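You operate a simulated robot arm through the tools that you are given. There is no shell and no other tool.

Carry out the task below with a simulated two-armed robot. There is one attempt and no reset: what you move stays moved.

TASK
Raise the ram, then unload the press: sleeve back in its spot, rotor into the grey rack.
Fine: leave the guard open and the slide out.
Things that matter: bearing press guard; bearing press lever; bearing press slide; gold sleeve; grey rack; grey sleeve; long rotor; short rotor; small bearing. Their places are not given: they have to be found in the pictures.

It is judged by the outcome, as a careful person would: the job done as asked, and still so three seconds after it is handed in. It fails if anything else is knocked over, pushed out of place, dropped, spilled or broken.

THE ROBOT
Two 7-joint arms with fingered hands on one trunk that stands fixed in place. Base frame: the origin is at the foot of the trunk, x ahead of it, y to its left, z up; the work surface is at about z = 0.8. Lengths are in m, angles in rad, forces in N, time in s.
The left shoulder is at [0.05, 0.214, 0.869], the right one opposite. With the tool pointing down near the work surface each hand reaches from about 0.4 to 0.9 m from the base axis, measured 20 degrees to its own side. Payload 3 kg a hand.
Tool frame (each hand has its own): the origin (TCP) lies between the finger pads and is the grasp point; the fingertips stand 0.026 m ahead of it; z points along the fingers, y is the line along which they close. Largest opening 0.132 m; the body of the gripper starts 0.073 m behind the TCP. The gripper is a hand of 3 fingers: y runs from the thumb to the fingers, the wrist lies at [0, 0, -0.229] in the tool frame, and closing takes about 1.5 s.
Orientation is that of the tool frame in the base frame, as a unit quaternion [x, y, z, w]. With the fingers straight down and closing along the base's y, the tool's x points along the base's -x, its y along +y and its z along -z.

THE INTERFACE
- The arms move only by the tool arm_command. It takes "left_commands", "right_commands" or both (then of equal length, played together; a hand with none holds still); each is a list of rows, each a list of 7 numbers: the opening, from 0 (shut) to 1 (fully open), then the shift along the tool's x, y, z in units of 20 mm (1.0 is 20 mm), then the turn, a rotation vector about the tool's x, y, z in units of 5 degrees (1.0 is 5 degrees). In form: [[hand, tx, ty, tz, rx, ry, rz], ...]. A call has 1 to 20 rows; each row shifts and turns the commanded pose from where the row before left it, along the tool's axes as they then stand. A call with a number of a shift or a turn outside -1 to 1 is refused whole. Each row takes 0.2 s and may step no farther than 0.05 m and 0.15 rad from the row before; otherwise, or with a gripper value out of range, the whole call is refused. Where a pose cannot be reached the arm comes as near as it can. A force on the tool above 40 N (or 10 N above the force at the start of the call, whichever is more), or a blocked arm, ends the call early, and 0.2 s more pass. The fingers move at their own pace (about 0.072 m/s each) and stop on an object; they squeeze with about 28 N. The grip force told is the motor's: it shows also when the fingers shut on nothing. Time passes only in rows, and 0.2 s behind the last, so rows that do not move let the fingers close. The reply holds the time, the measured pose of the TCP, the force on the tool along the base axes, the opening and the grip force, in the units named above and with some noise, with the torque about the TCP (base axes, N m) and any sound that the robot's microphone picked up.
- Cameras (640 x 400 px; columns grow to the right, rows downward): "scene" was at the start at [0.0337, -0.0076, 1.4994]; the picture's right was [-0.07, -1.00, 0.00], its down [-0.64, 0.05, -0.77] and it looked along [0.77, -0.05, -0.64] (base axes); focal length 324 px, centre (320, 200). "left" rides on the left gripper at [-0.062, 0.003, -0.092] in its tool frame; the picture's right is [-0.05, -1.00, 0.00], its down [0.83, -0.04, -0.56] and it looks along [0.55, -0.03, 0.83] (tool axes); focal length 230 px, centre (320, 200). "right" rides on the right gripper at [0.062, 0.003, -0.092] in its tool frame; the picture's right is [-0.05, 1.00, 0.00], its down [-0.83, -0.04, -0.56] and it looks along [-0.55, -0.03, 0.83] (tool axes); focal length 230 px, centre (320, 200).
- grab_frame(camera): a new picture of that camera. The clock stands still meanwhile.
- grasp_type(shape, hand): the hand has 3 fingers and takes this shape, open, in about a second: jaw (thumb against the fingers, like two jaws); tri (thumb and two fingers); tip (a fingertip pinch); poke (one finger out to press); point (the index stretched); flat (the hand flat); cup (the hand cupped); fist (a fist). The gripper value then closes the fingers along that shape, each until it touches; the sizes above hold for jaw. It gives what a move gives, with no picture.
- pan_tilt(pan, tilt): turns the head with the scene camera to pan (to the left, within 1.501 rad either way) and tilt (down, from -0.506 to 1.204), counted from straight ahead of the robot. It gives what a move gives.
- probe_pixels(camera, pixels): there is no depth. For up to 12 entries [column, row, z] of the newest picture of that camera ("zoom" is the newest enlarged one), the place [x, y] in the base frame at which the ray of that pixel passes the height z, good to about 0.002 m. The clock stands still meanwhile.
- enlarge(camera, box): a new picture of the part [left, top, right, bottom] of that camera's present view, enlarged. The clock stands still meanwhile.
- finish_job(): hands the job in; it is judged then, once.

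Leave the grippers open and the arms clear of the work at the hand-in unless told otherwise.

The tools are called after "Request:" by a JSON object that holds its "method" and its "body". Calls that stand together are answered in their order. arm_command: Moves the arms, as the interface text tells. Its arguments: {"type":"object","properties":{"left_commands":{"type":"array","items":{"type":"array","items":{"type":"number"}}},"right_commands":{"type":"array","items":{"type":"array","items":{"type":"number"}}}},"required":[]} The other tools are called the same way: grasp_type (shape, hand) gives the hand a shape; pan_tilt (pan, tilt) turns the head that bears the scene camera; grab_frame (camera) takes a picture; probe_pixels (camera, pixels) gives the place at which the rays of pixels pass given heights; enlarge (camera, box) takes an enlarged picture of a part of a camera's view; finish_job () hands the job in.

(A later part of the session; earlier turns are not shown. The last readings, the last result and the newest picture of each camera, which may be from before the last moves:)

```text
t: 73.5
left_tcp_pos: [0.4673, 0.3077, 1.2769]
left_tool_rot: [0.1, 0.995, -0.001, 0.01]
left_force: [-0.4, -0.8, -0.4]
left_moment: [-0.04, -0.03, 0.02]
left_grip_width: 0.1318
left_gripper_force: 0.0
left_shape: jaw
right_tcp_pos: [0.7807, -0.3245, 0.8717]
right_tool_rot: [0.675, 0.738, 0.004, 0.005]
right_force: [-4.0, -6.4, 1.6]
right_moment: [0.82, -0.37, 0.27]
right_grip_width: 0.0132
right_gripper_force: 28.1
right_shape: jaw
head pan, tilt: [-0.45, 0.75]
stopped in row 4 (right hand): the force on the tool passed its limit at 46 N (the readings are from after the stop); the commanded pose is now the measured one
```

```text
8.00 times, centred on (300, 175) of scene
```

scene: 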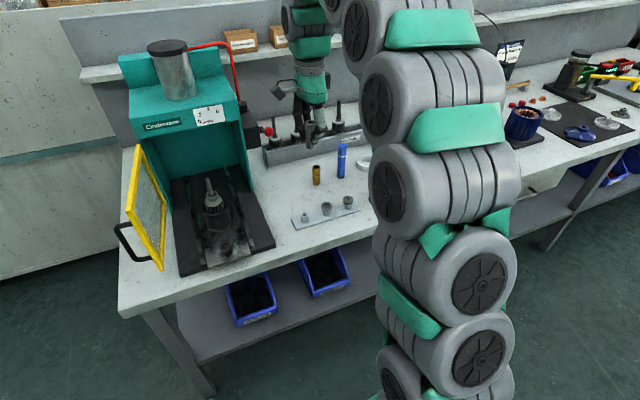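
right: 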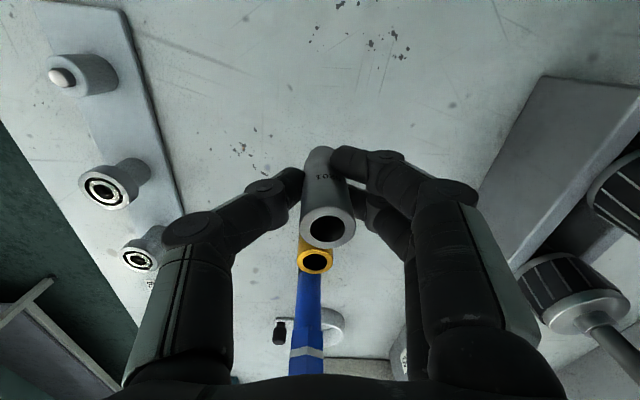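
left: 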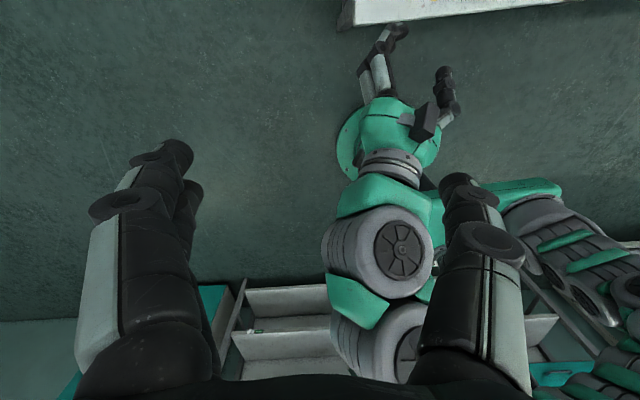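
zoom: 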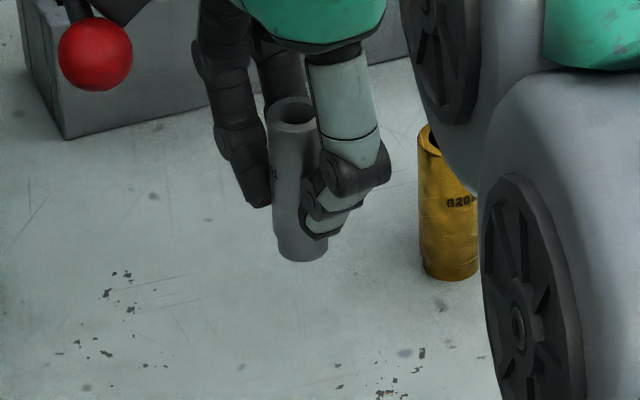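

The camera bracket is resting on the lever at its lower stop. I'll lift straight up, turn the hand's yaw back by 40° so the bracket clears the lever, and check the sleeve's tilt.

Request:
{"method": "arm_command", "body": {"right_commands": [[0, 0, 0, -0.5, 0, 0, 0], [0, 0, 0, -1, 0, 0, 0], [0, 0, 0, -1, 0, 0, 0], [0, 0, 0, -1, 0, 0, 0], [0, 0, 0, -1, 0, 0, 0], [0, 0, 0, -1, 0, 0, 0], [0, 0, 0, -1, 0, 0, 0], [0, 0, 0, 0, 0, 0, -1], [0, 0, 0, 0, 0, 0, -1], [0, 0, 0, 0, 0, 0, -1], [0, 0, 0, 0, 0, 0, -1], [0, 0, 0, 0, 0, 0, -1], [0, 0, 0, 0, 0, 0, -1], [0, 0, 0, 0, 0, 0, -1], [0, 0, 0, 0, 0, 0, -1], [0, 0, 0, 0, 0, 0, 0]]}}

Request:
{"method": "grab_frame", "body": {"camera": "right"}}

Request:
{"method": "enlarge", "body": {"camera": "scene", "box": [150, 60, 370, 220]}}

```text
t: 77.0
left_tcp_pos: [0.4665, 0.3086, 1.2762]
left_tool_rot: [0.099, 0.995, -0.001, 0.009]
left_force: [0.4, 0.2, 0.6]
left_moment: [-0.01, 0.0, 0.02]
left_grip_width: 0.1321
left_gripper_force: 0.1
left_shape: jaw
right_tcp_pos: [0.7792, -0.3223, 1.0028]
right_tool_rot: [0.381, 0.925, 0.003, 0.006]
right_force: [-0.4, 0.7, -1.1]
right_moment: [0.01, -0.01, -0.02]
right_grip_width: 0.0134
right_gripper_force: 28.4
right_shape: jaw
head pan, tilt: [-0.45, 0.75]
```

```text
taken
```

right: 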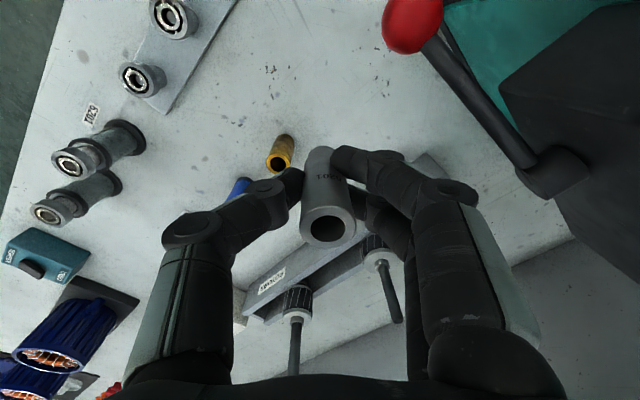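

```text
2.50 times, centred on (260, 140) of scene
```

zoom: 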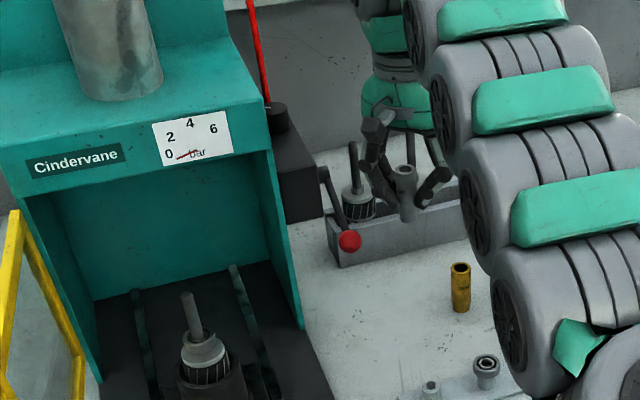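

The gauge stays at 0 (the guard is open) though the lever is down; I'll raise the lever after this. The sleeve still hangs straight. Descending again with this yaw.

Request:
{"method": "arm_command", "body": {"right_commands": [[0, 0, 0, 1, 0, 0, 0], [0, 0, 0, 1, 0, 0, 0], [0, 0, 0, 1, 0, 0, 0], [0, 0, 0, 1, 0, 0, 0], [0, 0, 0, 1, 0, 0, 0], [0, 0, 0, 0.9, 0, 0, 0], [0, 0, 0, 0.3, 0, 0, 0], [0, 0, 0, 0, 0, 0, 0]]}}

Request:
{"method": "grab_frame", "body": {"camera": "right"}}

Request:
{"method": "enlarge", "body": {"camera": "scene", "box": [230, 110, 370, 220]}}

```text
t: 78.8
left_tcp_pos: [0.4671, 0.308, 1.2761]
left_tool_rot: [0.099, 0.995, -0.001, 0.01]
left_force: [-0.4, 0.6, -0.3]
left_moment: [0.0, -0.01, -0.02]
left_grip_width: 0.1321
left_gripper_force: 0.0
left_shape: jaw
right_tcp_pos: [0.7789, -0.3236, 0.8787]
right_tool_rot: [0.381, 0.925, 0.002, 0.005]
right_force: [0.7, 0.0, -1.1]
right_moment: [0.0, 0.0, 0.03]
right_grip_width: 0.0128
right_gripper_force: 27.6
right_shape: jaw
head pan, tilt: [-0.45, 0.75]
```

```text
taken
```

right: 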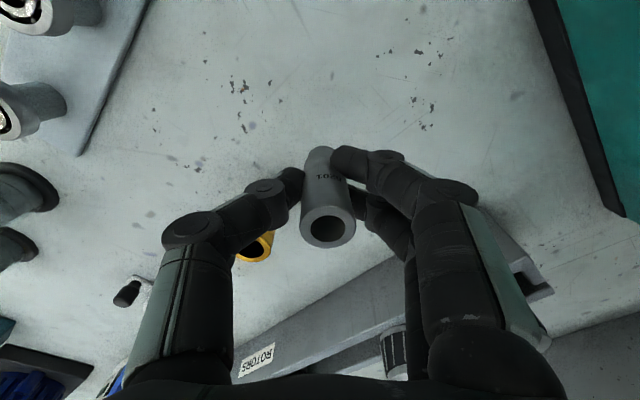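

```text
3.64 times, centred on (300, 165) of scene
```

zoom: 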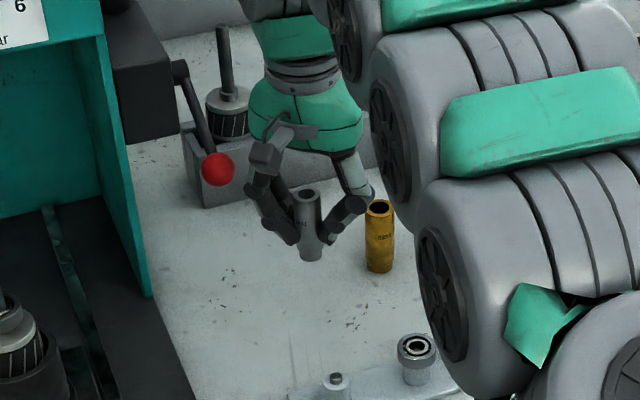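

Clear of gold sleeve and lever. Lowering in small steps until contact.

Request:
{"method": "arm_command", "body": {"right_commands": [[0, 0, 0, 0.3, 0, 0, 0], [0, 0, 0, 0.3, 0, 0, 0], [0, 0, 0, 0.25, 0, 0, 0], [0, 0, 0, 0.2, 0, 0, 0], [0, 0, 0, 0, 0, 0, 0]]}}

Request:
{"method": "enlarge", "body": {"camera": "scene", "box": [270, 140, 350, 200]}}

```text
t: 80.0
left_tcp_pos: [0.4662, 0.3089, 1.2777]
left_tool_rot: [0.099, 0.995, -0.001, 0.009]
left_force: [0.5, 0.3, 0.5]
left_moment: [0.01, -0.01, -0.04]
left_grip_width: 0.1319
left_gripper_force: 0.0
left_shape: jaw
right_tcp_pos: [0.7798, -0.3231, 0.8568]
right_tool_rot: [0.38, 0.925, 0.003, 0.005]
right_force: [-0.8, 0.6, -0.6]
right_moment: [0.05, -0.03, 0.01]
right_grip_width: 0.013
right_gripper_force: 27.9
right_shape: jaw
head pan, tilt: [-0.45, 0.75]
```

```text
6.67 times, centred on (310, 170) of scene
```

zoom: 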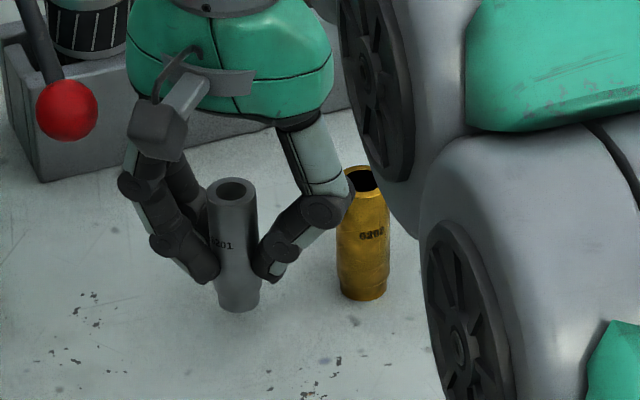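

Still no contact. I'll continue down in 3 mm steps.

Request:
{"method": "arm_command", "body": {"right_commands": [[0, 0, 0, 0.15, 0, 0, 0], [0, 0, 0, 0.15, 0, 0, 0], [0, 0, 0, 0.15, 0, 0, 0], [0, 0, 0, 0, 0, 0, 0]]}}

Request:
{"method": "enlarge", "body": {"camera": "scene", "box": [270, 140, 350, 200]}}

```text
t: 81.0
left_tcp_pos: [0.4675, 0.3086, 1.2763]
left_tool_rot: [0.099, 0.995, 0.0, 0.01]
left_force: [0.5, -0.2, -0.1]
left_moment: [-0.03, 0.0, -0.01]
left_grip_width: 0.132
left_gripper_force: 0.0
left_shape: jaw
right_tcp_pos: [0.7812, -0.3222, 0.8487]
right_tool_rot: [0.382, 0.924, 0.003, 0.005]
right_force: [-0.1, 0.2, -0.8]
right_moment: [-0.02, 0.02, -0.04]
right_grip_width: 0.0132
right_gripper_force: 28.4
right_shape: jaw
head pan, tilt: [-0.45, 0.75]
```

```text
6.67 times, centred on (310, 170) of scene
```

zoom: 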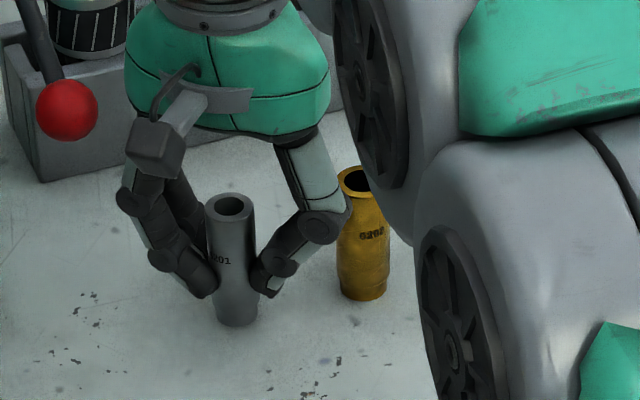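

I'll check how high the sleeve bottom is by probing its bottom pixel (238,322) and the gold's bottom (362,296).

Request:
{"method": "probe_pixels", "body": {"camera": "zoom", "pixels": [[238, 322, 0.8], [238, 322, 0.805], [238, 322, 0.81], [362, 296, 0.8]]}}

```text
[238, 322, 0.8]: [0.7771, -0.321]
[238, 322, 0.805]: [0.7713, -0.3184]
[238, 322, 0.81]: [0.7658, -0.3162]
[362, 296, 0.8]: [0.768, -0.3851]
```

About 4–5 mm to go. Lowering in 2 mm steps.

Request:
{"method": "arm_command", "body": {"right_commands": [[0, 0, 0, 0.1, 0, 0, 0], [0, 0, 0, 0.1, 0, 0, 0], [0, 0, 0, 0.1, 0, 0, 0], [0, 0, 0, 0, 0, 0, 0]]}}

```text
t: 82.0
left_tcp_pos: [0.4677, 0.3079, 1.2753]
left_tool_rot: [0.099, 0.995, -0.001, 0.01]
left_force: [1.3, -0.1, -0.3]
left_moment: [-0.03, 0.0, 0.01]
left_grip_width: 0.132
left_gripper_force: 0.1
left_shape: jaw
right_tcp_pos: [0.7814, -0.322, 0.8435]
right_tool_rot: [0.381, 0.924, 0.002, 0.007]
right_force: [-3.1, -1.1, 22.5]
right_moment: [0.01, 0.02, 0.02]
right_grip_width: 0.0142
right_gripper_force: 27.9
right_shape: jaw
head pan, tilt: [-0.45, 0.75]
```

Contact with the bench (22 N). I'll ease up 1.5 mm, then open the fingers moderately.

Request:
{"method": "arm_command", "body": {"right_commands": [[0, 0, 0, -0.08, 0, 0, 0], [0, 0, 0, 0, 0, 0, 0], [0.2, 0, 0, 0, 0, 0, 0], [0.3, 0, 0, 0, 0, 0, 0], [0.4, 0, 0, 0, 0, 0, 0], [0.4, 0, 0, 0, 0, 0, 0]]}}

Request:
{"method": "grab_frame", "body": {"camera": "right"}}

Request:
{"method": "enlarge", "body": {"camera": "scene", "box": [270, 140, 350, 200]}}

```text
t: 83.3
left_tcp_pos: [0.4672, 0.3078, 1.2755]
left_tool_rot: [0.099, 0.995, 0.0, 0.01]
left_force: [-0.1, -0.6, 0.0]
left_moment: [-0.01, 0.0, -0.01]
left_grip_width: 0.132
left_gripper_force: 0.1
left_shape: jaw
right_tcp_pos: [0.7812, -0.3226, 0.8435]
right_tool_rot: [0.381, 0.924, 0.003, 0.006]
right_force: [0.1, 0.1, 0.7]
right_moment: [-0.02, -0.06, -0.02]
right_grip_width: 0.0523
right_gripper_force: 0.1
right_shape: jaw
head pan, tilt: [-0.45, 0.75]
```

```text
taken
```

right: 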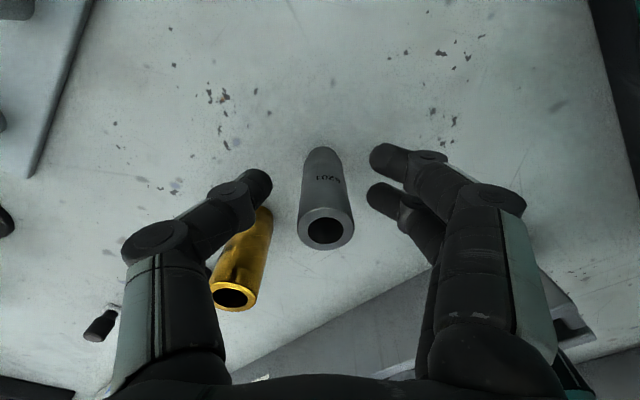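

```text
6.67 times, centred on (310, 170) of scene
```

zoom: 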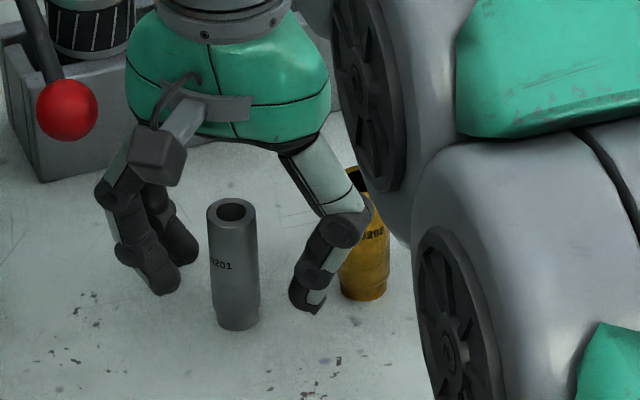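

The sleeve stands upright on the bench. I'll raise the hand straight up.

Request:
{"method": "arm_command", "body": {"right_commands": [[0.4, 0, 0, -0.5, 0, 0, 0], [0.4, 0, 0, -1, 0, 0, 0], [0.4, 0, 0, -1, 0, 0, 0], [0.4, 0, 0, -1, 0, 0, 0], [0.4, 0, 0, -1, 0, 0, 0], [0.4, 0, 0, -1, 0, 0, 0], [0.4, 0, 0, -1, 0, 0, 0], [0.4, 0, 0, -1, 0, 0, 0], [0.4, 0, 0, -1, 0, 0, 0], [0.4, 0, 0, -1, 0, 0, 0], [0.4, 0, 0, -1, 0, 0, 0], [0.4, 0, 0, -1, 0, 0, 0], [0.4, 0, 0, 0, 0, 0, 0]]}}

Request:
{"method": "grab_frame", "body": {"camera": "right"}}

Request:
{"method": "enlarge", "body": {"camera": "scene", "box": [150, 60, 370, 220]}}

```text
t: 86.2
left_tcp_pos: [0.4656, 0.3074, 1.2762]
left_tool_rot: [0.099, 0.995, -0.001, 0.009]
left_force: [0.0, 0.2, 1.6]
left_moment: [0.02, 0.01, -0.02]
left_grip_width: 0.132
left_gripper_force: 0.0
left_shape: jaw
right_tcp_pos: [0.7727, -0.3215, 1.0548]
right_tool_rot: [0.381, 0.924, 0.003, 0.006]
right_force: [0.5, -0.2, -0.3]
right_moment: [-0.02, 0.01, -0.05]
right_grip_width: 0.0525
right_gripper_force: 0.1
right_shape: jaw
right hand out of reach, approached as far as the arm can: row 11, 12
head pan, tilt: [-0.45, 0.75]
```

```text
taken
```

right: 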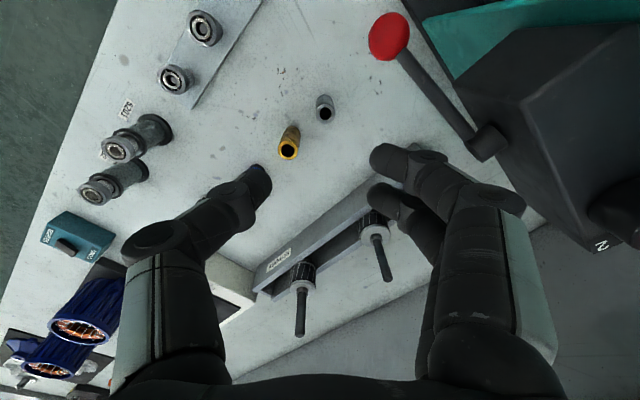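

```text
2.50 times, centred on (260, 140) of scene
```

zoom: 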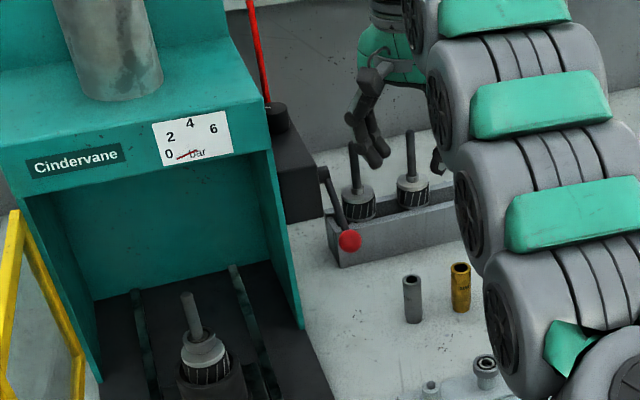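

The sleeve stands in its row. Next, the rack geometry. I'll probe the rotor and rack features in the scene (same head pose) and right views, and enlarge the right view.

Request:
{"method": "enlarge", "body": {"camera": "right", "box": [230, 140, 430, 350]}}

Request:
{"method": "probe_pixels", "body": {"camera": "scene", "pixels": [[268, 167, 0.8], [264, 145, 0.86], [264, 145, 0.84], [339, 101, 0.96], [339, 101, 1.0], [339, 122, 0.88], [339, 122, 0.92], [273, 117, 0.96], [273, 117, 1.0], [275, 137, 0.88], [275, 137, 0.92], [296, 113, 0.98]]}}

Request:
{"method": "probe_pixels", "body": {"camera": "right", "pixels": [[300, 331, 0.92], [300, 331, 0.96], [300, 331, 1.0], [301, 283, 0.86], [301, 283, 0.9], [387, 279, 0.92], [387, 279, 0.96], [387, 279, 1.0], [375, 229, 0.86], [375, 229, 0.9]]}}

```text
1.90 times, centred on (330, 245) of right
```

zoom: 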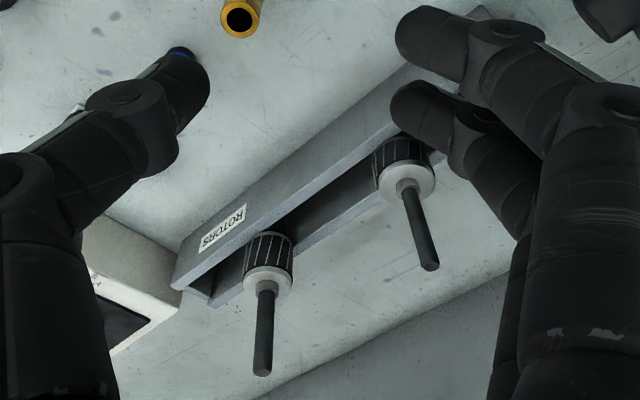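

```text
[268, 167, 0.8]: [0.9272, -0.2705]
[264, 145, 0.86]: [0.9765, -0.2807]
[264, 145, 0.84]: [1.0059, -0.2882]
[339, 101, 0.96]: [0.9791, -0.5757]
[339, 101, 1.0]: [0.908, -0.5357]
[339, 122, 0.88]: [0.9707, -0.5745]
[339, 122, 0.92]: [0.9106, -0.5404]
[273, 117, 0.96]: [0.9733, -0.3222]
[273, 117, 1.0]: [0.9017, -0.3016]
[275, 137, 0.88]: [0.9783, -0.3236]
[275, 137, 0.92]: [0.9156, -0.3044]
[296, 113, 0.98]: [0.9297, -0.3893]
```

```text
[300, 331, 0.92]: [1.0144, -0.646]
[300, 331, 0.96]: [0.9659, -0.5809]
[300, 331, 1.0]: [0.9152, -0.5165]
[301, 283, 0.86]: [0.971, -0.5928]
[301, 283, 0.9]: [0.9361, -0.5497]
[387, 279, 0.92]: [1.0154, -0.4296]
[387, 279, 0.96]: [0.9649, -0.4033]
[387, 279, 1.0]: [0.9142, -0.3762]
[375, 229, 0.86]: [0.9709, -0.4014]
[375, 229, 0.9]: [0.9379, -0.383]
```

Rack rotors stand at y≈-0.314, -0.39 and -0.56, x≈0.94, so the free slot is around (0.94,-0.475). It's too far for a vertical hand, so I'll grip the rotor by its shaft with the hand pitched about 55° forward. First I'll retreat toward me and undo the yaw.

Request:
{"method": "arm_command", "body": {"right_commands": [[0.4, 0.71, -0.7, 0, 0, 0, 0], [0.4, 0.71, -0.7, 0, 0, 0, 0], [0.4, 0.71, -0.7, 0, 0, 0, 0], [0.4, 0.71, -0.7, 0, 0, 0, 0], [0.4, 0.71, -0.7, 0, 0, 0, 0], [0.4, 0.71, -0.7, 0, 0, 0, 0], [0.4, 0.71, -0.7, 0, 0, 0, 0], [0.4, 0.71, -0.7, 0, 0, 0, 0], [0.4, 0.71, -0.7, 0, 0, 0, 0], [0.4, 0.71, -0.7, 0, 0, 0, 0], [0.4, 0.71, -0.7, 0, 0, 0, 0], [0.4, 0, 0, 0, 0, 0, -1], [0.4, 0, 0, 0, 0, 0, -1], [0.4, 0, 0, 0, 0, 0, -1], [0.4, 0, 0, 0, 0, 0, -1], [0.4, 0, 0, 0, 0, 0, -1], [0.4, 0, 0, 0, 0, 0, -1], [0.4, 0, 0, 0, 0, 0, -1], [0.4, 0, 0, 0, 0, 0, -1], [0.4, 0, 0, 0, 0, 0, -1]]}}

Request:
{"method": "arm_command", "body": {"right_commands": [[0.4, 0, 0, 0, 0, -1, 0], [0.4, 0, 0, 0, 0, -1, 0], [0.4, 0, 0, 0, 0, -1, 0], [0.4, 0, 0, 0, 0, -1, 0], [0.4, 0, 0, 0, 0, -1, 0], [0.4, 0, 0, 0, 0, -1, 0], [0.4, 0, 0, 0, 0, -1, 0], [0.4, 0, 0, 0, 0, -1, 0], [0.4, 0, 0, 0, 0, -1, 0], [0.4, 0, 0, 0, 0, -1, 0], [0.4, 0, 0, 0, 0, -1, 0], [0.4, 0, 0, 0, 0, 0, 0]]}}

Request:
{"method": "pan_tilt", "body": {"pan": -0.3, "tilt": 0.75}}

Request:
{"method": "grab_frame", "body": {"camera": "scene"}}

Request:
{"method": "grab_frame", "body": {"camera": "right"}}

```text
t: 90.3
left_tcp_pos: [0.4659, 0.3083, 1.2763]
left_tool_rot: [0.099, 0.995, -0.001, 0.011]
left_force: [0.0, 0.0, 1.0]
left_moment: [0.01, -0.02, 0.02]
left_grip_width: 0.1315
left_gripper_force: 0.1
left_shape: jaw
right_tcp_pos: [0.5532, -0.32, 1.0532]
right_tool_rot: [-0.002, 1.0, 0.0, 0.006]
right_force: [-0.1, 1.1, 0.5]
right_moment: [0.03, 0.0, -0.02]
right_grip_width: 0.0524
right_gripper_force: 0.0
right_shape: jaw
head pan, tilt: [-0.45, 0.75]
```

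```text
t: 93.0
left_tcp_pos: [0.4674, 0.3076, 1.2758]
left_tool_rot: [0.099, 0.995, -0.002, 0.01]
left_force: [-0.1, 0.3, 0.5]
left_moment: [0.01, 0.02, 0.01]
left_grip_width: 0.1318
left_gripper_force: 0.0
left_shape: jaw
right_tcp_pos: [0.552, -0.3307, 1.0898]
right_tool_rot: [-0.002, 0.884, 0.0, 0.468]
right_force: [1.0, 0.0, -0.8]
right_moment: [0.0, 0.02, 0.01]
right_grip_width: 0.0522
right_gripper_force: 0.0
right_shape: jaw
right hand out of reach, approached as far as the arm can: row 11
head pan, tilt: [-0.45, 0.75]
```

```text
t: 93.7
left_tcp_pos: [0.4665, 0.3078, 1.2772]
left_tool_rot: [0.099, 0.995, 0.0, 0.01]
left_force: [0.5, -0.7, -0.5]
left_moment: [0.02, 0.02, 0.02]
left_grip_width: 0.132
left_gripper_force: 0.1
left_shape: jaw
right_tcp_pos: [0.5524, -0.3297, 1.0898]
right_tool_rot: [-0.002, 0.884, 0.0, 0.467]
right_force: [-0.2, 0.0, 0.1]
right_moment: [0.0, 0.01, -0.01]
right_grip_width: 0.0525
right_gripper_force: 0.0
right_shape: jaw
head pan, tilt: [-0.3, 0.75]
```

```text
taken
```

scene: 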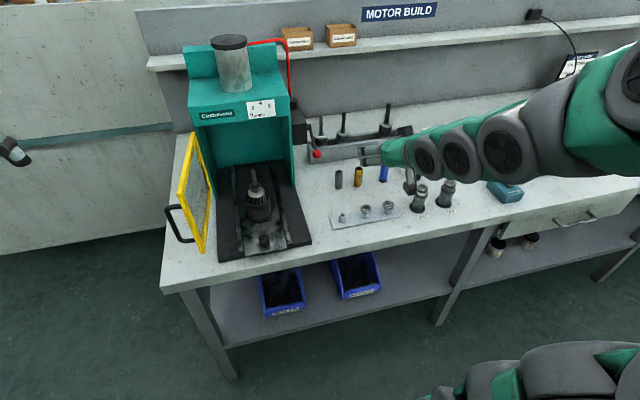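

```text
taken
```

right: 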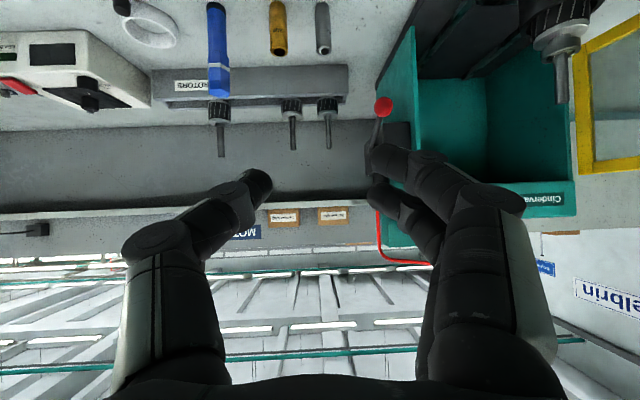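

Good view. I'll enlarge the stack and the rack in the scene.

Request:
{"method": "enlarge", "body": {"camera": "scene", "box": [225, 160, 295, 260]}}

Request:
{"method": "enlarge", "body": {"camera": "scene", "box": [290, 90, 430, 200]}}

Request:
{"method": "enlarge", "body": {"camera": "right", "box": [140, 0, 400, 170]}}

```text
4.00 times, centred on (260, 210) of scene
```

zoom: 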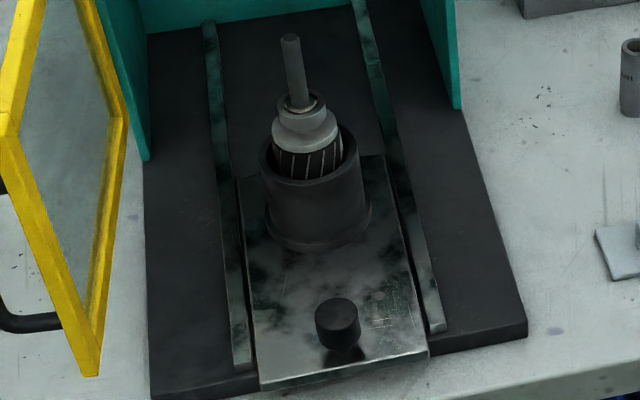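

```text
3.64 times, centred on (360, 145) of scene
```

zoom: 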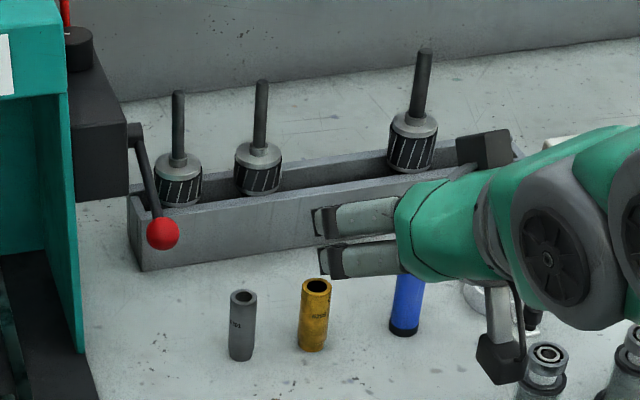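

```text
2.35 times, centred on (270, 85) of right
```

zoom: 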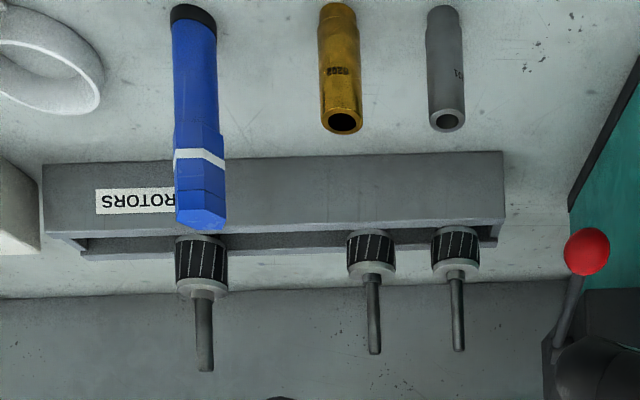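

I'll triangulate the press rotor's shaft top and base, the pen top, and the free slot.

Request:
{"method": "probe_pixels", "body": {"camera": "scene", "pixels": [[252.5, 169.5, 0.96], [252.5, 169.5, 0.98], [252.5, 169.5, 1.0], [255, 186, 0.92], [255, 186, 0.94], [255, 186, 0.96]]}}

Request:
{"method": "probe_pixels", "body": {"camera": "right", "pixels": [[562, 101, 0.96], [562, 101, 0.98], [562, 101, 1.0], [557, 55, 0.92], [557, 55, 0.94], [557, 55, 0.96], [218, 96, 0.9], [218, 96, 0.92], [218, 96, 0.88]]}}

Request:
{"method": "enlarge", "body": {"camera": "right", "box": [500, 0, 640, 130]}}

```text
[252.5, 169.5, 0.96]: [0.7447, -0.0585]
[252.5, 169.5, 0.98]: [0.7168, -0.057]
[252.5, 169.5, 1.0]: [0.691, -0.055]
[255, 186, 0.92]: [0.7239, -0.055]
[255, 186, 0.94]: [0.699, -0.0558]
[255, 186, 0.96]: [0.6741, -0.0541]
```

```text
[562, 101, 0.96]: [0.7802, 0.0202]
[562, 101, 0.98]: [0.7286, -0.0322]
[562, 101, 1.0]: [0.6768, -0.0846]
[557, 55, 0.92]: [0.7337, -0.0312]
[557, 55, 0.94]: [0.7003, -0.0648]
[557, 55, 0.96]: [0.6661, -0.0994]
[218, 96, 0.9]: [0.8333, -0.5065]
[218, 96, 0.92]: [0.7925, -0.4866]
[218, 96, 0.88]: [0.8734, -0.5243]
```

```text
3.08 times, centred on (570, 65) of right
```

zoom: 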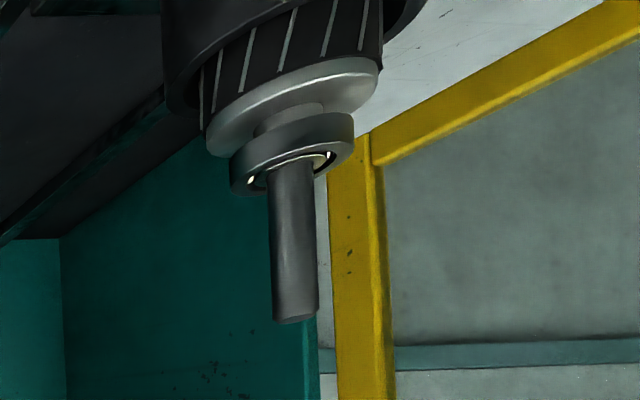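

Shaft: tip at (0.7045,-0.056,0.99), bearing top z≈0.935. I'll move in front of it, 8 cm short along the pitched tool axis.

Request:
{"method": "arm_command", "body": {"right_commands": [[0.4, 0, 0.98, 0, 0, 0, 0], [0.4, 0, 0.98, 0, 0, 0, 0], [0.4, 0, 0.98, 0, 0, 0, 0], [0.4, 0, 0.98, 0, 0, 0, 0], [0.4, 0, 0.98, 0, 0, 0, 0], [0.4, 0, 0.98, 0, 0, 0, 0], [0.4, 0, 0.98, 0, 0, 0, 0], [0.4, 0, 0.98, 0, 0, 0, 0], [0.4, 0.08, 0.98, 0.94, 0, 0, 0], [0.4, 0.08, 0.98, 0.94, 0, 0, 0], [0.4, 0.08, 0.98, 0.94, 0, 0, 0], [0.4, 0.08, 0.98, 0.94, 0, 0, 0], [0.4, 0.08, 0.98, 0.94, 0, 0, 0], [0.4, 0.08, 0.98, 0.94, 0, 0, 0], [0.4, 0, 0, 0, 0, 0, 0]]}}

Request:
{"method": "grab_frame", "body": {"camera": "right"}}

Request:
{"method": "enlarge", "body": {"camera": "scene", "box": [190, 120, 330, 260]}}

```text
t: 96.8
left_tcp_pos: [0.4672, 0.308, 1.2761]
left_tool_rot: [0.099, 0.995, -0.001, 0.01]
left_force: [0.3, 0.2, -0.1]
left_moment: [0.06, -0.01, -0.04]
left_grip_width: 0.1317
left_gripper_force: 0.1
left_shape: jaw
right_tcp_pos: [0.6484, -0.0571, 1.027]
right_tool_rot: [-0.002, 0.884, 0.001, 0.467]
right_force: [0.5, -0.4, 0.6]
right_moment: [-0.01, -0.02, 0.0]
right_grip_width: 0.0526
right_gripper_force: 0.1
right_shape: jaw
right hand out of reach, approached as far as the arm can: row 1, 2, 3, 4
head pan, tilt: [-0.3, 0.75]
```

```text
taken
```

right: 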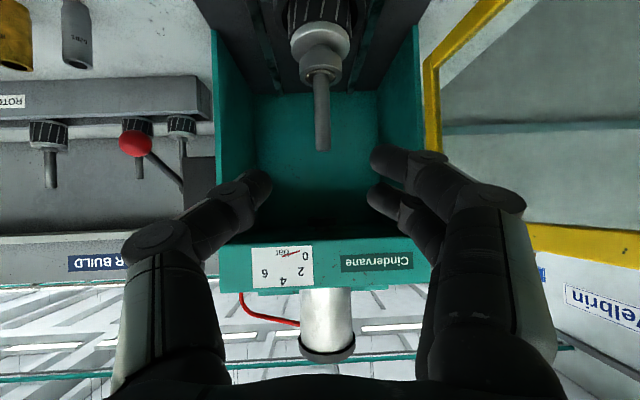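

```text
2.86 times, centred on (260, 190) of scene
```

zoom: 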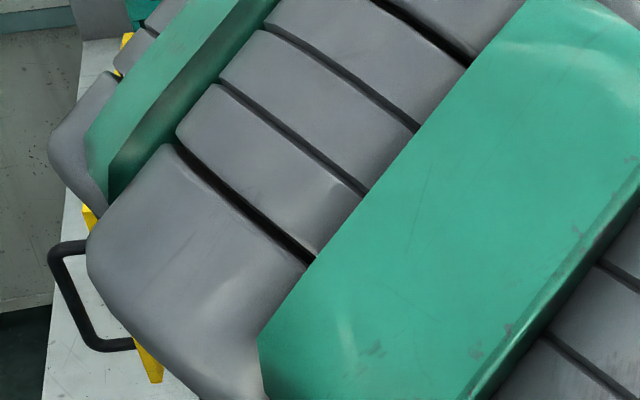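

The shaft sits at column 321, well centred. Advancing to straddle it.

Request:
{"method": "arm_command", "body": {"right_commands": [[0.4, 0.15, 0, 0.95, 0, 0, 0], [0.4, 0.15, 0, 0.95, 0, 0, 0], [0.4, 0.15, 0, 0.95, 0, 0, 0], [0.4, 0.15, 0.05, 0.95, 0, 0, 0], [0.4, 0, 0, 0, 0, 0, 0]]}}

Request:
{"method": "grab_frame", "body": {"camera": "right"}}

```text
t: 98.0
left_tcp_pos: [0.4675, 0.3076, 1.2771]
left_tool_rot: [0.099, 0.995, -0.002, 0.01]
left_force: [0.4, -0.7, -0.4]
left_moment: [-0.02, 0.01, -0.03]
left_grip_width: 0.1316
left_gripper_force: 0.0
left_shape: jaw
right_tcp_pos: [0.7029, -0.0567, 0.9742]
right_tool_rot: [-0.001, 0.884, 0.001, 0.467]
right_force: [-1.4, 0.2, -0.7]
right_moment: [-0.04, -0.01, 0.02]
right_grip_width: 0.0526
right_gripper_force: 0.0
right_shape: jaw
head pan, tilt: [-0.3, 0.75]
```

```text
taken
```

right: 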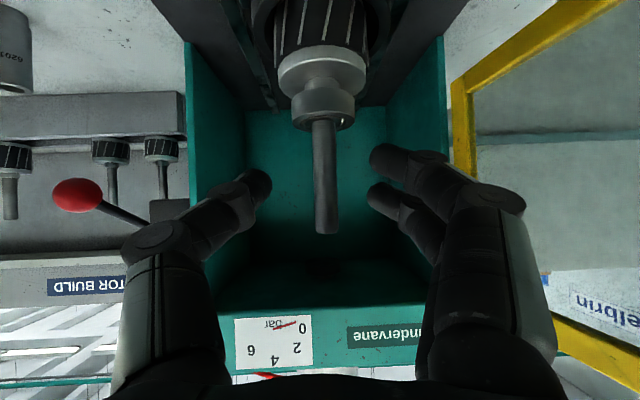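

Shaft centred to within 3 mm, tip about 16 mm above the TCP as intended. A small +y nudge, then close.

Request:
{"method": "arm_command", "body": {"right_commands": [[0.4, 0, 0.14, 0, 0, 0, 0], [0.4, 0, 0, 0, 0, 0, 0], [0, 0, 0, 0, 0, 0, 0], [0, 0, 0, 0, 0, 0, 0], [0, 0, 0, 0, 0, 0, 0], [0, 0, 0, 0, 0, 0, 0], [0, 0, 0, 0, 0, 0, 0]]}}

Request:
{"method": "grab_frame", "body": {"camera": "right"}}

```text
t: 99.7
left_tcp_pos: [0.4662, 0.3085, 1.2762]
left_tool_rot: [0.099, 0.995, -0.001, 0.011]
left_force: [0.1, 0.8, -0.8]
left_moment: [0.03, -0.01, -0.02]
left_grip_width: 0.1323
left_gripper_force: 0.0
left_shape: jaw
right_tcp_pos: [0.7028, -0.0549, 0.9737]
right_tool_rot: [-0.002, 0.884, 0.001, 0.467]
right_force: [0.3, 0.6, -0.1]
right_moment: [-0.02, 0.0, 0.02]
right_grip_width: 0.0001
right_gripper_force: 28.2
right_shape: jaw
head pan, tilt: [-0.3, 0.75]
```

```text
taken
```

right: 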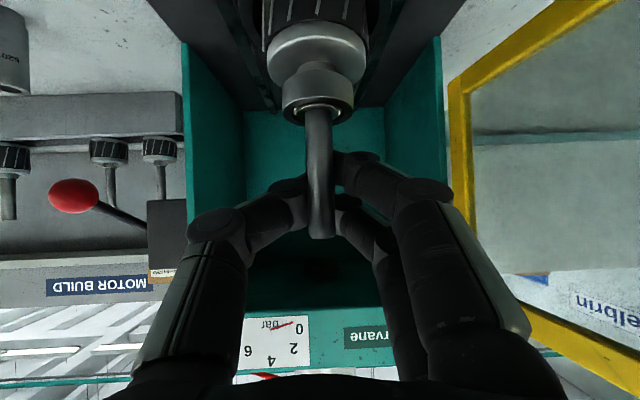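

The shaft is held between thumb and fingers. I'll lift slowly straight up 4 cm and check.

Request:
{"method": "arm_command", "body": {"right_commands": [[0, -0.25, 0, -0.17, 0, 0, 0], [0, -0.33, 0, -0.225, 0, 0, 0], [0, -0.41, 0, -0.28, 0, 0, 0], [0, -0.41, 0, -0.28, 0, 0, 0], [0, -0.41, 0, -0.28, 0, 0, 0], [0, 0, 0, 0, 0, 0, 0]]}}

Request:
{"method": "grab_frame", "body": {"camera": "right"}}

```text
t: 101.0
left_tcp_pos: [0.4671, 0.3069, 1.2766]
left_tool_rot: [0.099, 0.995, 0.0, 0.01]
left_force: [1.1, 0.2, -0.7]
left_moment: [0.01, -0.01, 0.0]
left_grip_width: 0.1318
left_gripper_force: 0.0
left_shape: jaw
right_tcp_pos: [0.7042, -0.0539, 1.0187]
right_tool_rot: [-0.002, 0.884, 0.0, 0.467]
right_force: [-0.6, -0.1, 0.1]
right_moment: [0.0, -0.01, 0.03]
right_grip_width: 0.0
right_gripper_force: 28.3
right_shape: jaw
head pan, tilt: [-0.3, 0.75]
```

```text
taken
```

right: 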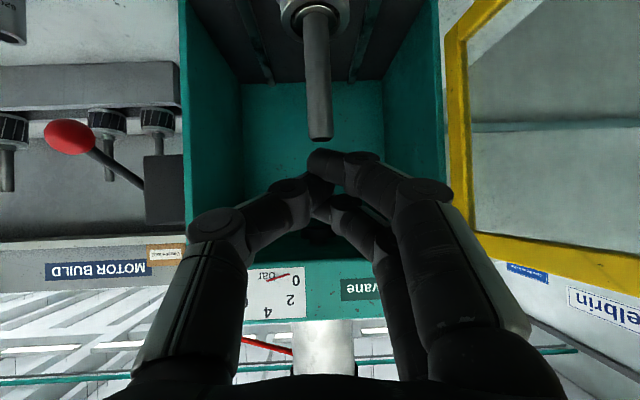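

It slipped off: in the jaw shape the fingers don't hold the thin shaft. The rotor is still in the cup. I'll back off 8 cm and try the "tip" pinch shape, checking how it closes in the air.

Request:
{"method": "arm_command", "body": {"right_commands": [[0, 0, 0, -1, 0, 0, 0], [0.3, 0, 0, -1, 0, 0, 0], [0.3, 0, 0, -1, 0, 0, 0], [0.3, 0, 0, -1, 0, 0, 0], [0.3, 0, 0, -1, 0, 0, 0], [0.3, 0, 0, 0, 0, 0, 0]]}}

Request:
{"method": "grasp_type", "body": {"shape": "tip", "hand": "right"}}

Request:
{"method": "grab_frame", "body": {"camera": "right"}}

Request:
{"method": "arm_command", "body": {"right_commands": [[0, 0, 0, 0, 0, 0, 0], [0, 0, 0, 0, 0, 0, 0], [0, 0, 0, 0, 0, 0, 0], [0, 0, 0, 0, 0, 0, 0], [0, 0, 0, 0, 0, 0, 0], [0, 0, 0, 0, 0, 0, 0], [0, 0, 0, 0, 0, 0, 0]]}}

Request:
{"method": "grab_frame", "body": {"camera": "right"}}

```text
t: 102.5
left_tcp_pos: [0.4668, 0.3072, 1.2772]
left_tool_rot: [0.099, 0.995, -0.001, 0.009]
left_force: [-0.6, -0.5, 0.2]
left_moment: [0.02, 0.01, -0.01]
left_grip_width: 0.1319
left_gripper_force: 0.0
left_shape: jaw
right_tcp_pos: [0.6221, -0.0553, 1.0738]
right_tool_rot: [-0.001, 0.884, 0.001, 0.467]
right_force: [0.0, -0.4, 0.3]
right_moment: [-0.02, -0.02, 0.0]
right_grip_width: 0.0393
right_gripper_force: 0.0
right_shape: jaw
head pan, tilt: [-0.3, 0.75]
```

```text
t: 103.3
left_tcp_pos: [0.4668, 0.3079, 1.2762]
left_tool_rot: [0.1, 0.995, -0.001, 0.01]
left_force: [0.1, 0.6, 0.1]
left_moment: [0.0, 0.03, 0.05]
left_grip_width: 0.1317
left_gripper_force: 0.0
left_shape: jaw
right_tcp_pos: [0.6233, -0.0547, 1.0747]
right_tool_rot: [-0.003, 0.884, 0.001, 0.467]
right_force: [0.5, 0.0, 0.4]
right_moment: [-0.03, 0.0, 0.04]
right_grip_width: 0.1321
right_gripper_force: 0.1
right_shape: tip
head pan, tilt: [-0.3, 0.75]
```

```text
taken
```

right: 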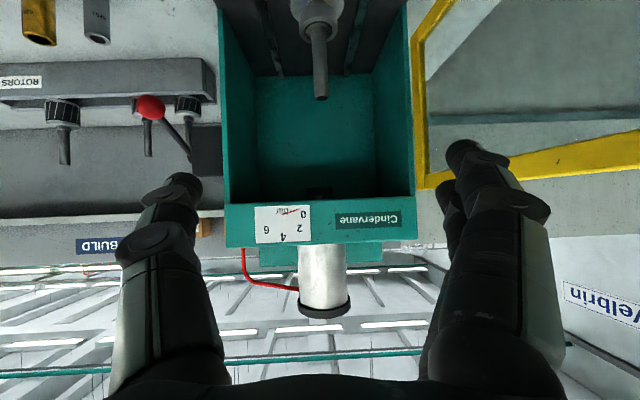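

```text
t: 105.0
left_tcp_pos: [0.4668, 0.3078, 1.2754]
left_tool_rot: [0.099, 0.995, -0.001, 0.01]
left_force: [-0.3, 0.1, -0.3]
left_moment: [-0.03, 0.01, -0.01]
left_grip_width: 0.1318
left_gripper_force: 0.1
left_shape: jaw
right_tcp_pos: [0.6231, -0.0552, 1.0743]
right_tool_rot: [-0.002, 0.884, 0.0, 0.467]
right_force: [0.4, 0.3, -0.5]
right_moment: [0.04, -0.03, 0.01]
right_grip_width: 0.0003
right_gripper_force: 28.5
right_shape: tip
head pan, tilt: [-0.3, 0.75]
```

```text
taken
```

right: 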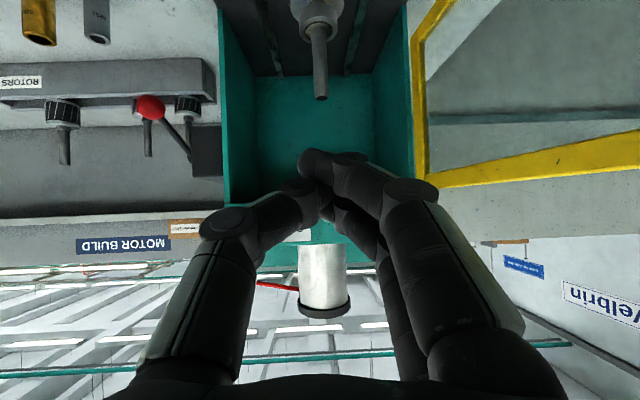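

In this shape the fingers also overlap when shut. I'll look at how "tri" closes.

Request:
{"method": "grasp_type", "body": {"shape": "tri", "hand": "right"}}

Request:
{"method": "grab_frame", "body": {"camera": "right"}}

Request:
{"method": "arm_command", "body": {"right_commands": [[0, 0, 0, 0, 0, 0, 0], [0, 0, 0, 0, 0, 0, 0], [0, 0, 0, 0, 0, 0, 0], [0, 0, 0, 0, 0, 0, 0], [0, 0, 0, 0, 0, 0, 0], [0, 0, 0, 0, 0, 0, 0], [0, 0, 0, 0, 0, 0, 0], [0, 0, 0, 0, 0, 0, 0]]}}

Request:
{"method": "grab_frame", "body": {"camera": "right"}}

Request:
{"method": "enlarge", "body": {"camera": "right", "box": [240, 120, 440, 260]}}

```text
t: 105.8
left_tcp_pos: [0.4672, 0.3088, 1.2772]
left_tool_rot: [0.1, 0.995, -0.001, 0.01]
left_force: [-0.1, -0.6, 0.2]
left_moment: [0.02, 0.0, -0.01]
left_grip_width: 0.1318
left_gripper_force: 0.1
left_shape: jaw
right_tcp_pos: [0.6225, -0.0553, 1.0743]
right_tool_rot: [-0.001, 0.885, 0.0, 0.466]
right_force: [0.6, -0.6, 1.1]
right_moment: [-0.01, 0.03, 0.0]
right_grip_width: 0.132
right_gripper_force: 0.1
right_shape: tri
head pan, tilt: [-0.3, 0.75]
```

```text
taken
```

right: 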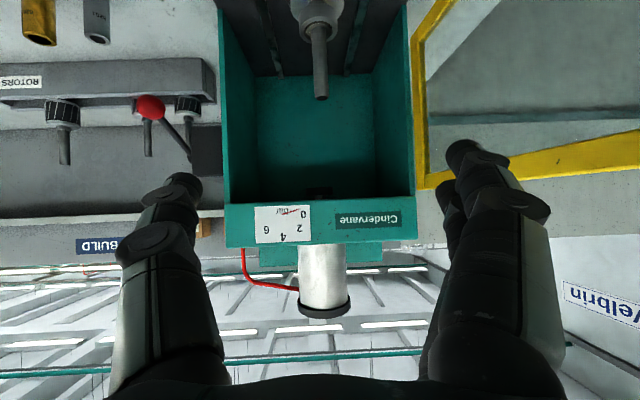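

```text
t: 107.7
left_tcp_pos: [0.4661, 0.3071, 1.276]
left_tool_rot: [0.099, 0.995, -0.001, 0.01]
left_force: [0.2, -0.4, -0.6]
left_moment: [-0.02, -0.04, -0.01]
left_grip_width: 0.1321
left_gripper_force: 0.1
left_shape: jaw
right_tcp_pos: [0.6217, -0.0552, 1.0747]
right_tool_rot: [-0.002, 0.884, 0.001, 0.467]
right_force: [-0.2, 0.5, -0.1]
right_moment: [-0.05, -0.03, 0.0]
right_grip_width: 0.0
right_gripper_force: 27.7
right_shape: tri
head pan, tilt: [-0.3, 0.75]
```

```text
taken
```

right: 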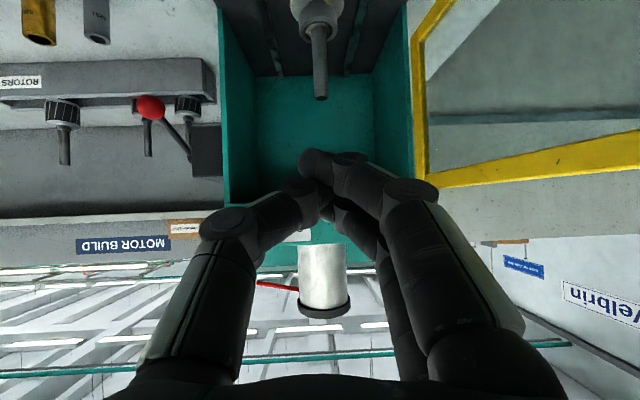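

```text
2.86 times, centred on (340, 190) of right
```

zoom: 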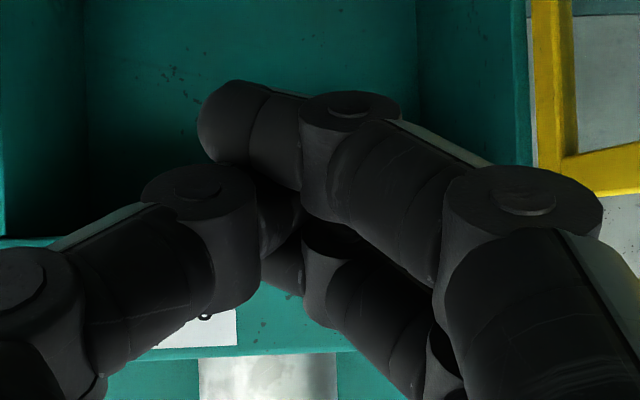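

The shapes close alike, and the shaft was contacted but slipped. I'll try the shaft once more in jaw shape, a little deeper in the fingers, and lift in small steps while watching forces.

Request:
{"method": "grasp_type", "body": {"shape": "jaw", "hand": "right"}}

Request:
{"method": "arm_command", "body": {"right_commands": [[0.4, 0.24, 0, 0.94, 0, 0, 0], [0.4, 0.24, 0, 0.94, 0, 0, 0], [0.4, 0.24, 0, 0.94, 0, 0, 0], [0.4, 0.24, 0, 0.94, 0, 0, 0], [0.4, 0.24, 0, 0.94, 0, 0, 0], [0.4, 0.24, 0, 0.94, 0, 0, 0], [0.4, 0.24, 0.05, 0.94, 0, 0, 0], [0.4, 0, 0, 0, 0, 0, 0]]}}

Request:
{"method": "grab_frame", "body": {"camera": "right"}}

```text
t: 108.5
left_tcp_pos: [0.4663, 0.3087, 1.2771]
left_tool_rot: [0.099, 0.995, -0.001, 0.009]
left_force: [0.2, -0.6, -0.1]
left_moment: [0.0, 0.02, 0.01]
left_grip_width: 0.1318
left_gripper_force: 0.0
left_shape: jaw
right_tcp_pos: [0.6219, -0.054, 1.0737]
right_tool_rot: [-0.003, 0.884, 0.001, 0.468]
right_force: [0.2, 0.4, -0.3]
right_moment: [-0.01, 0.0, -0.01]
right_grip_width: 0.132
right_gripper_force: 0.1
right_shape: jaw
head pan, tilt: [-0.3, 0.75]
```

```text
t: 110.3
left_tcp_pos: [0.4669, 0.3075, 1.2756]
left_tool_rot: [0.1, 0.995, 0.0, 0.009]
left_force: [0.3, 0.6, 0.0]
left_moment: [-0.01, 0.0, -0.03]
left_grip_width: 0.1319
left_gripper_force: 0.1
left_shape: jaw
right_tcp_pos: [0.7123, -0.0533, 0.9711]
right_tool_rot: [-0.002, 0.884, 0.002, 0.467]
right_force: [-0.9, -0.7, -0.3]
right_moment: [-0.02, -0.01, 0.0]
right_grip_width: 0.0535
right_gripper_force: 0.1
right_shape: jaw
head pan, tilt: [-0.3, 0.75]
```

```text
taken
```

right: 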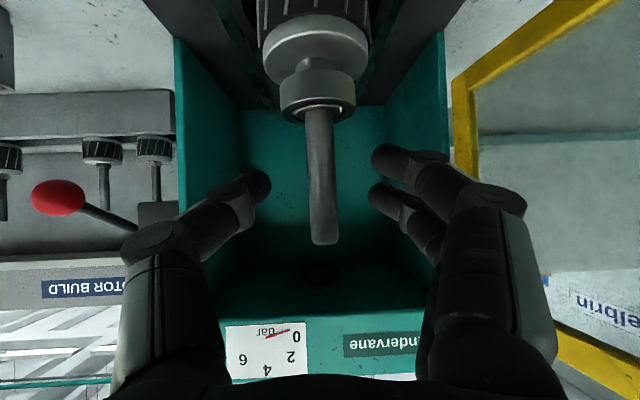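

Good position. I'll close and then lift in 3 mm steps.

Request:
{"method": "arm_command", "body": {"right_commands": [[0, 0, 0, 0, 0, 0, 0], [0, 0, 0, 0, 0, 0, 0], [0, 0, 0, 0, 0, 0, 0], [0, 0, 0, 0, 0, 0, 0], [0, 0, 0, 0, 0, 0, 0], [0, 0, 0, 0, 0, 0, 0], [0, 0, 0, 0, 0, 0, 0]]}}

Request:
{"method": "enlarge", "body": {"camera": "right", "box": [240, 80, 420, 270]}}

Request:
{"method": "arm_command", "body": {"right_commands": [[0, -0.12, 0, -0.085, 0, 0, 0], [0, -0.12, 0, -0.085, 0, 0, 0]]}}

Request:
{"method": "enlarge", "body": {"camera": "right", "box": [240, 80, 420, 270]}}

```text
t: 112.0
left_tcp_pos: [0.4668, 0.3076, 1.2766]
left_tool_rot: [0.099, 0.995, -0.001, 0.01]
left_force: [0.2, -0.1, 0.3]
left_moment: [0.02, 0.0, 0.02]
left_grip_width: 0.1324
left_gripper_force: 0.1
left_shape: jaw
right_tcp_pos: [0.7114, -0.0531, 0.9726]
right_tool_rot: [-0.002, 0.884, 0.001, 0.468]
right_force: [0.1, -0.2, -0.6]
right_moment: [-0.02, -0.03, 0.01]
right_grip_width: 0.0
right_gripper_force: 28.0
right_shape: jaw
head pan, tilt: [-0.3, 0.75]
```

```text
2.11 times, centred on (330, 175) of right
```

zoom: 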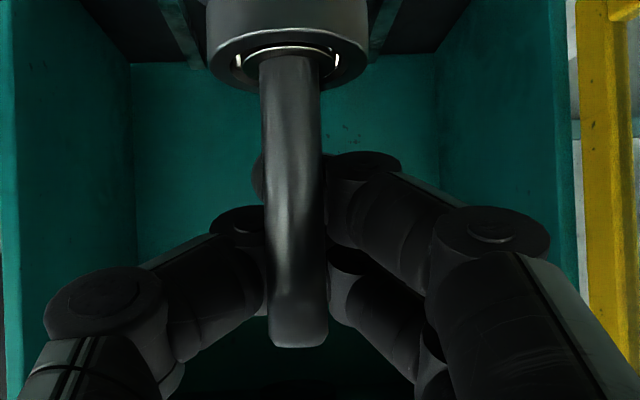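

```text
t: 112.5
left_tcp_pos: [0.4656, 0.3076, 1.2772]
left_tool_rot: [0.099, 0.995, -0.001, 0.009]
left_force: [0.0, 0.6, 0.1]
left_moment: [0.0, -0.02, 0.02]
left_grip_width: 0.132
left_gripper_force: 0.0
left_shape: jaw
right_tcp_pos: [0.7118, -0.0532, 0.9775]
right_tool_rot: [-0.001, 0.884, 0.0, 0.467]
right_force: [-0.3, 0.0, -0.3]
right_moment: [0.02, -0.02, 0.0]
right_grip_width: 0.0001
right_gripper_force: 28.1
right_shape: jaw
head pan, tilt: [-0.3, 0.75]
```

```text
2.11 times, centred on (330, 175) of right
```

zoom: 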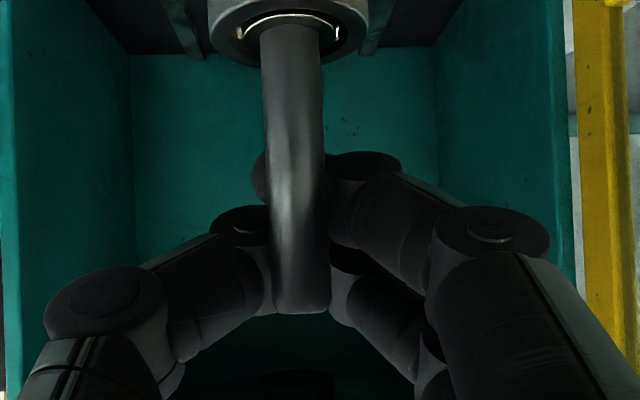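

I see now that the shaft passes on the near side of the closed fingertips, in the hollow behind them. It must be nearer the tips. I'll open, back the TCP up so the shaft sits about 12 mm ahead of it, and close again.

Request:
{"method": "arm_command", "body": {"right_commands": [[0.4, 0, 0, 0, 0, 0, 0], [0.4, 0, 0, 0, 0, 0, 0], [0.4, 0, 0, 0, 0, 0, 0], [0.4, 0.34, -0.05, -0.25, 0, 0, 0], [0.4, 0.34, 0, -0.25, 0, 0, 0], [0.4, 0, 0, 0, 0, 0, 0], [0, 0, 0, 0, 0, 0, 0], [0, 0, 0, 0, 0, 0, 0], [0, 0, 0, 0, 0, 0, 0], [0, 0, 0, 0, 0, 0, 0], [0, 0, 0, 0, 0, 0, 0]]}}

Request:
{"method": "enlarge", "body": {"camera": "right", "box": [240, 80, 420, 270]}}

```text
t: 115.0
left_tcp_pos: [0.4663, 0.3082, 1.2757]
left_tool_rot: [0.099, 0.995, -0.001, 0.009]
left_force: [-0.3, -0.4, -0.4]
left_moment: [-0.01, 0.01, 0.0]
left_grip_width: 0.1318
left_gripper_force: 0.1
left_shape: jaw
right_tcp_pos: [0.6958, -0.0545, 0.9724]
right_tool_rot: [-0.001, 0.884, 0.0, 0.468]
right_force: [11.3, -0.2, -0.6]
right_moment: [0.18, -0.11, 0.06]
right_grip_width: 0.0
right_gripper_force: 28.2
right_shape: jaw
head pan, tilt: [-0.3, 0.75]
```

```text
2.11 times, centred on (330, 175) of right
```

zoom: 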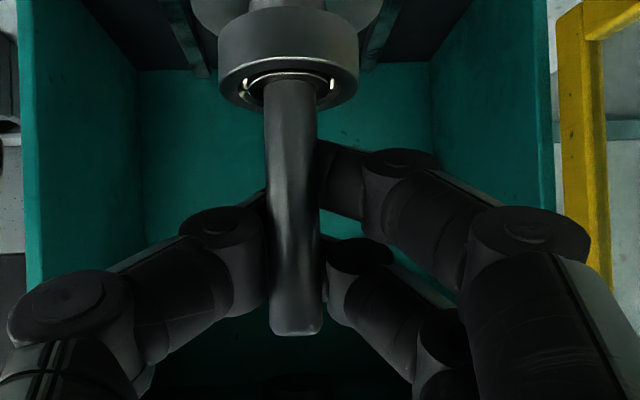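

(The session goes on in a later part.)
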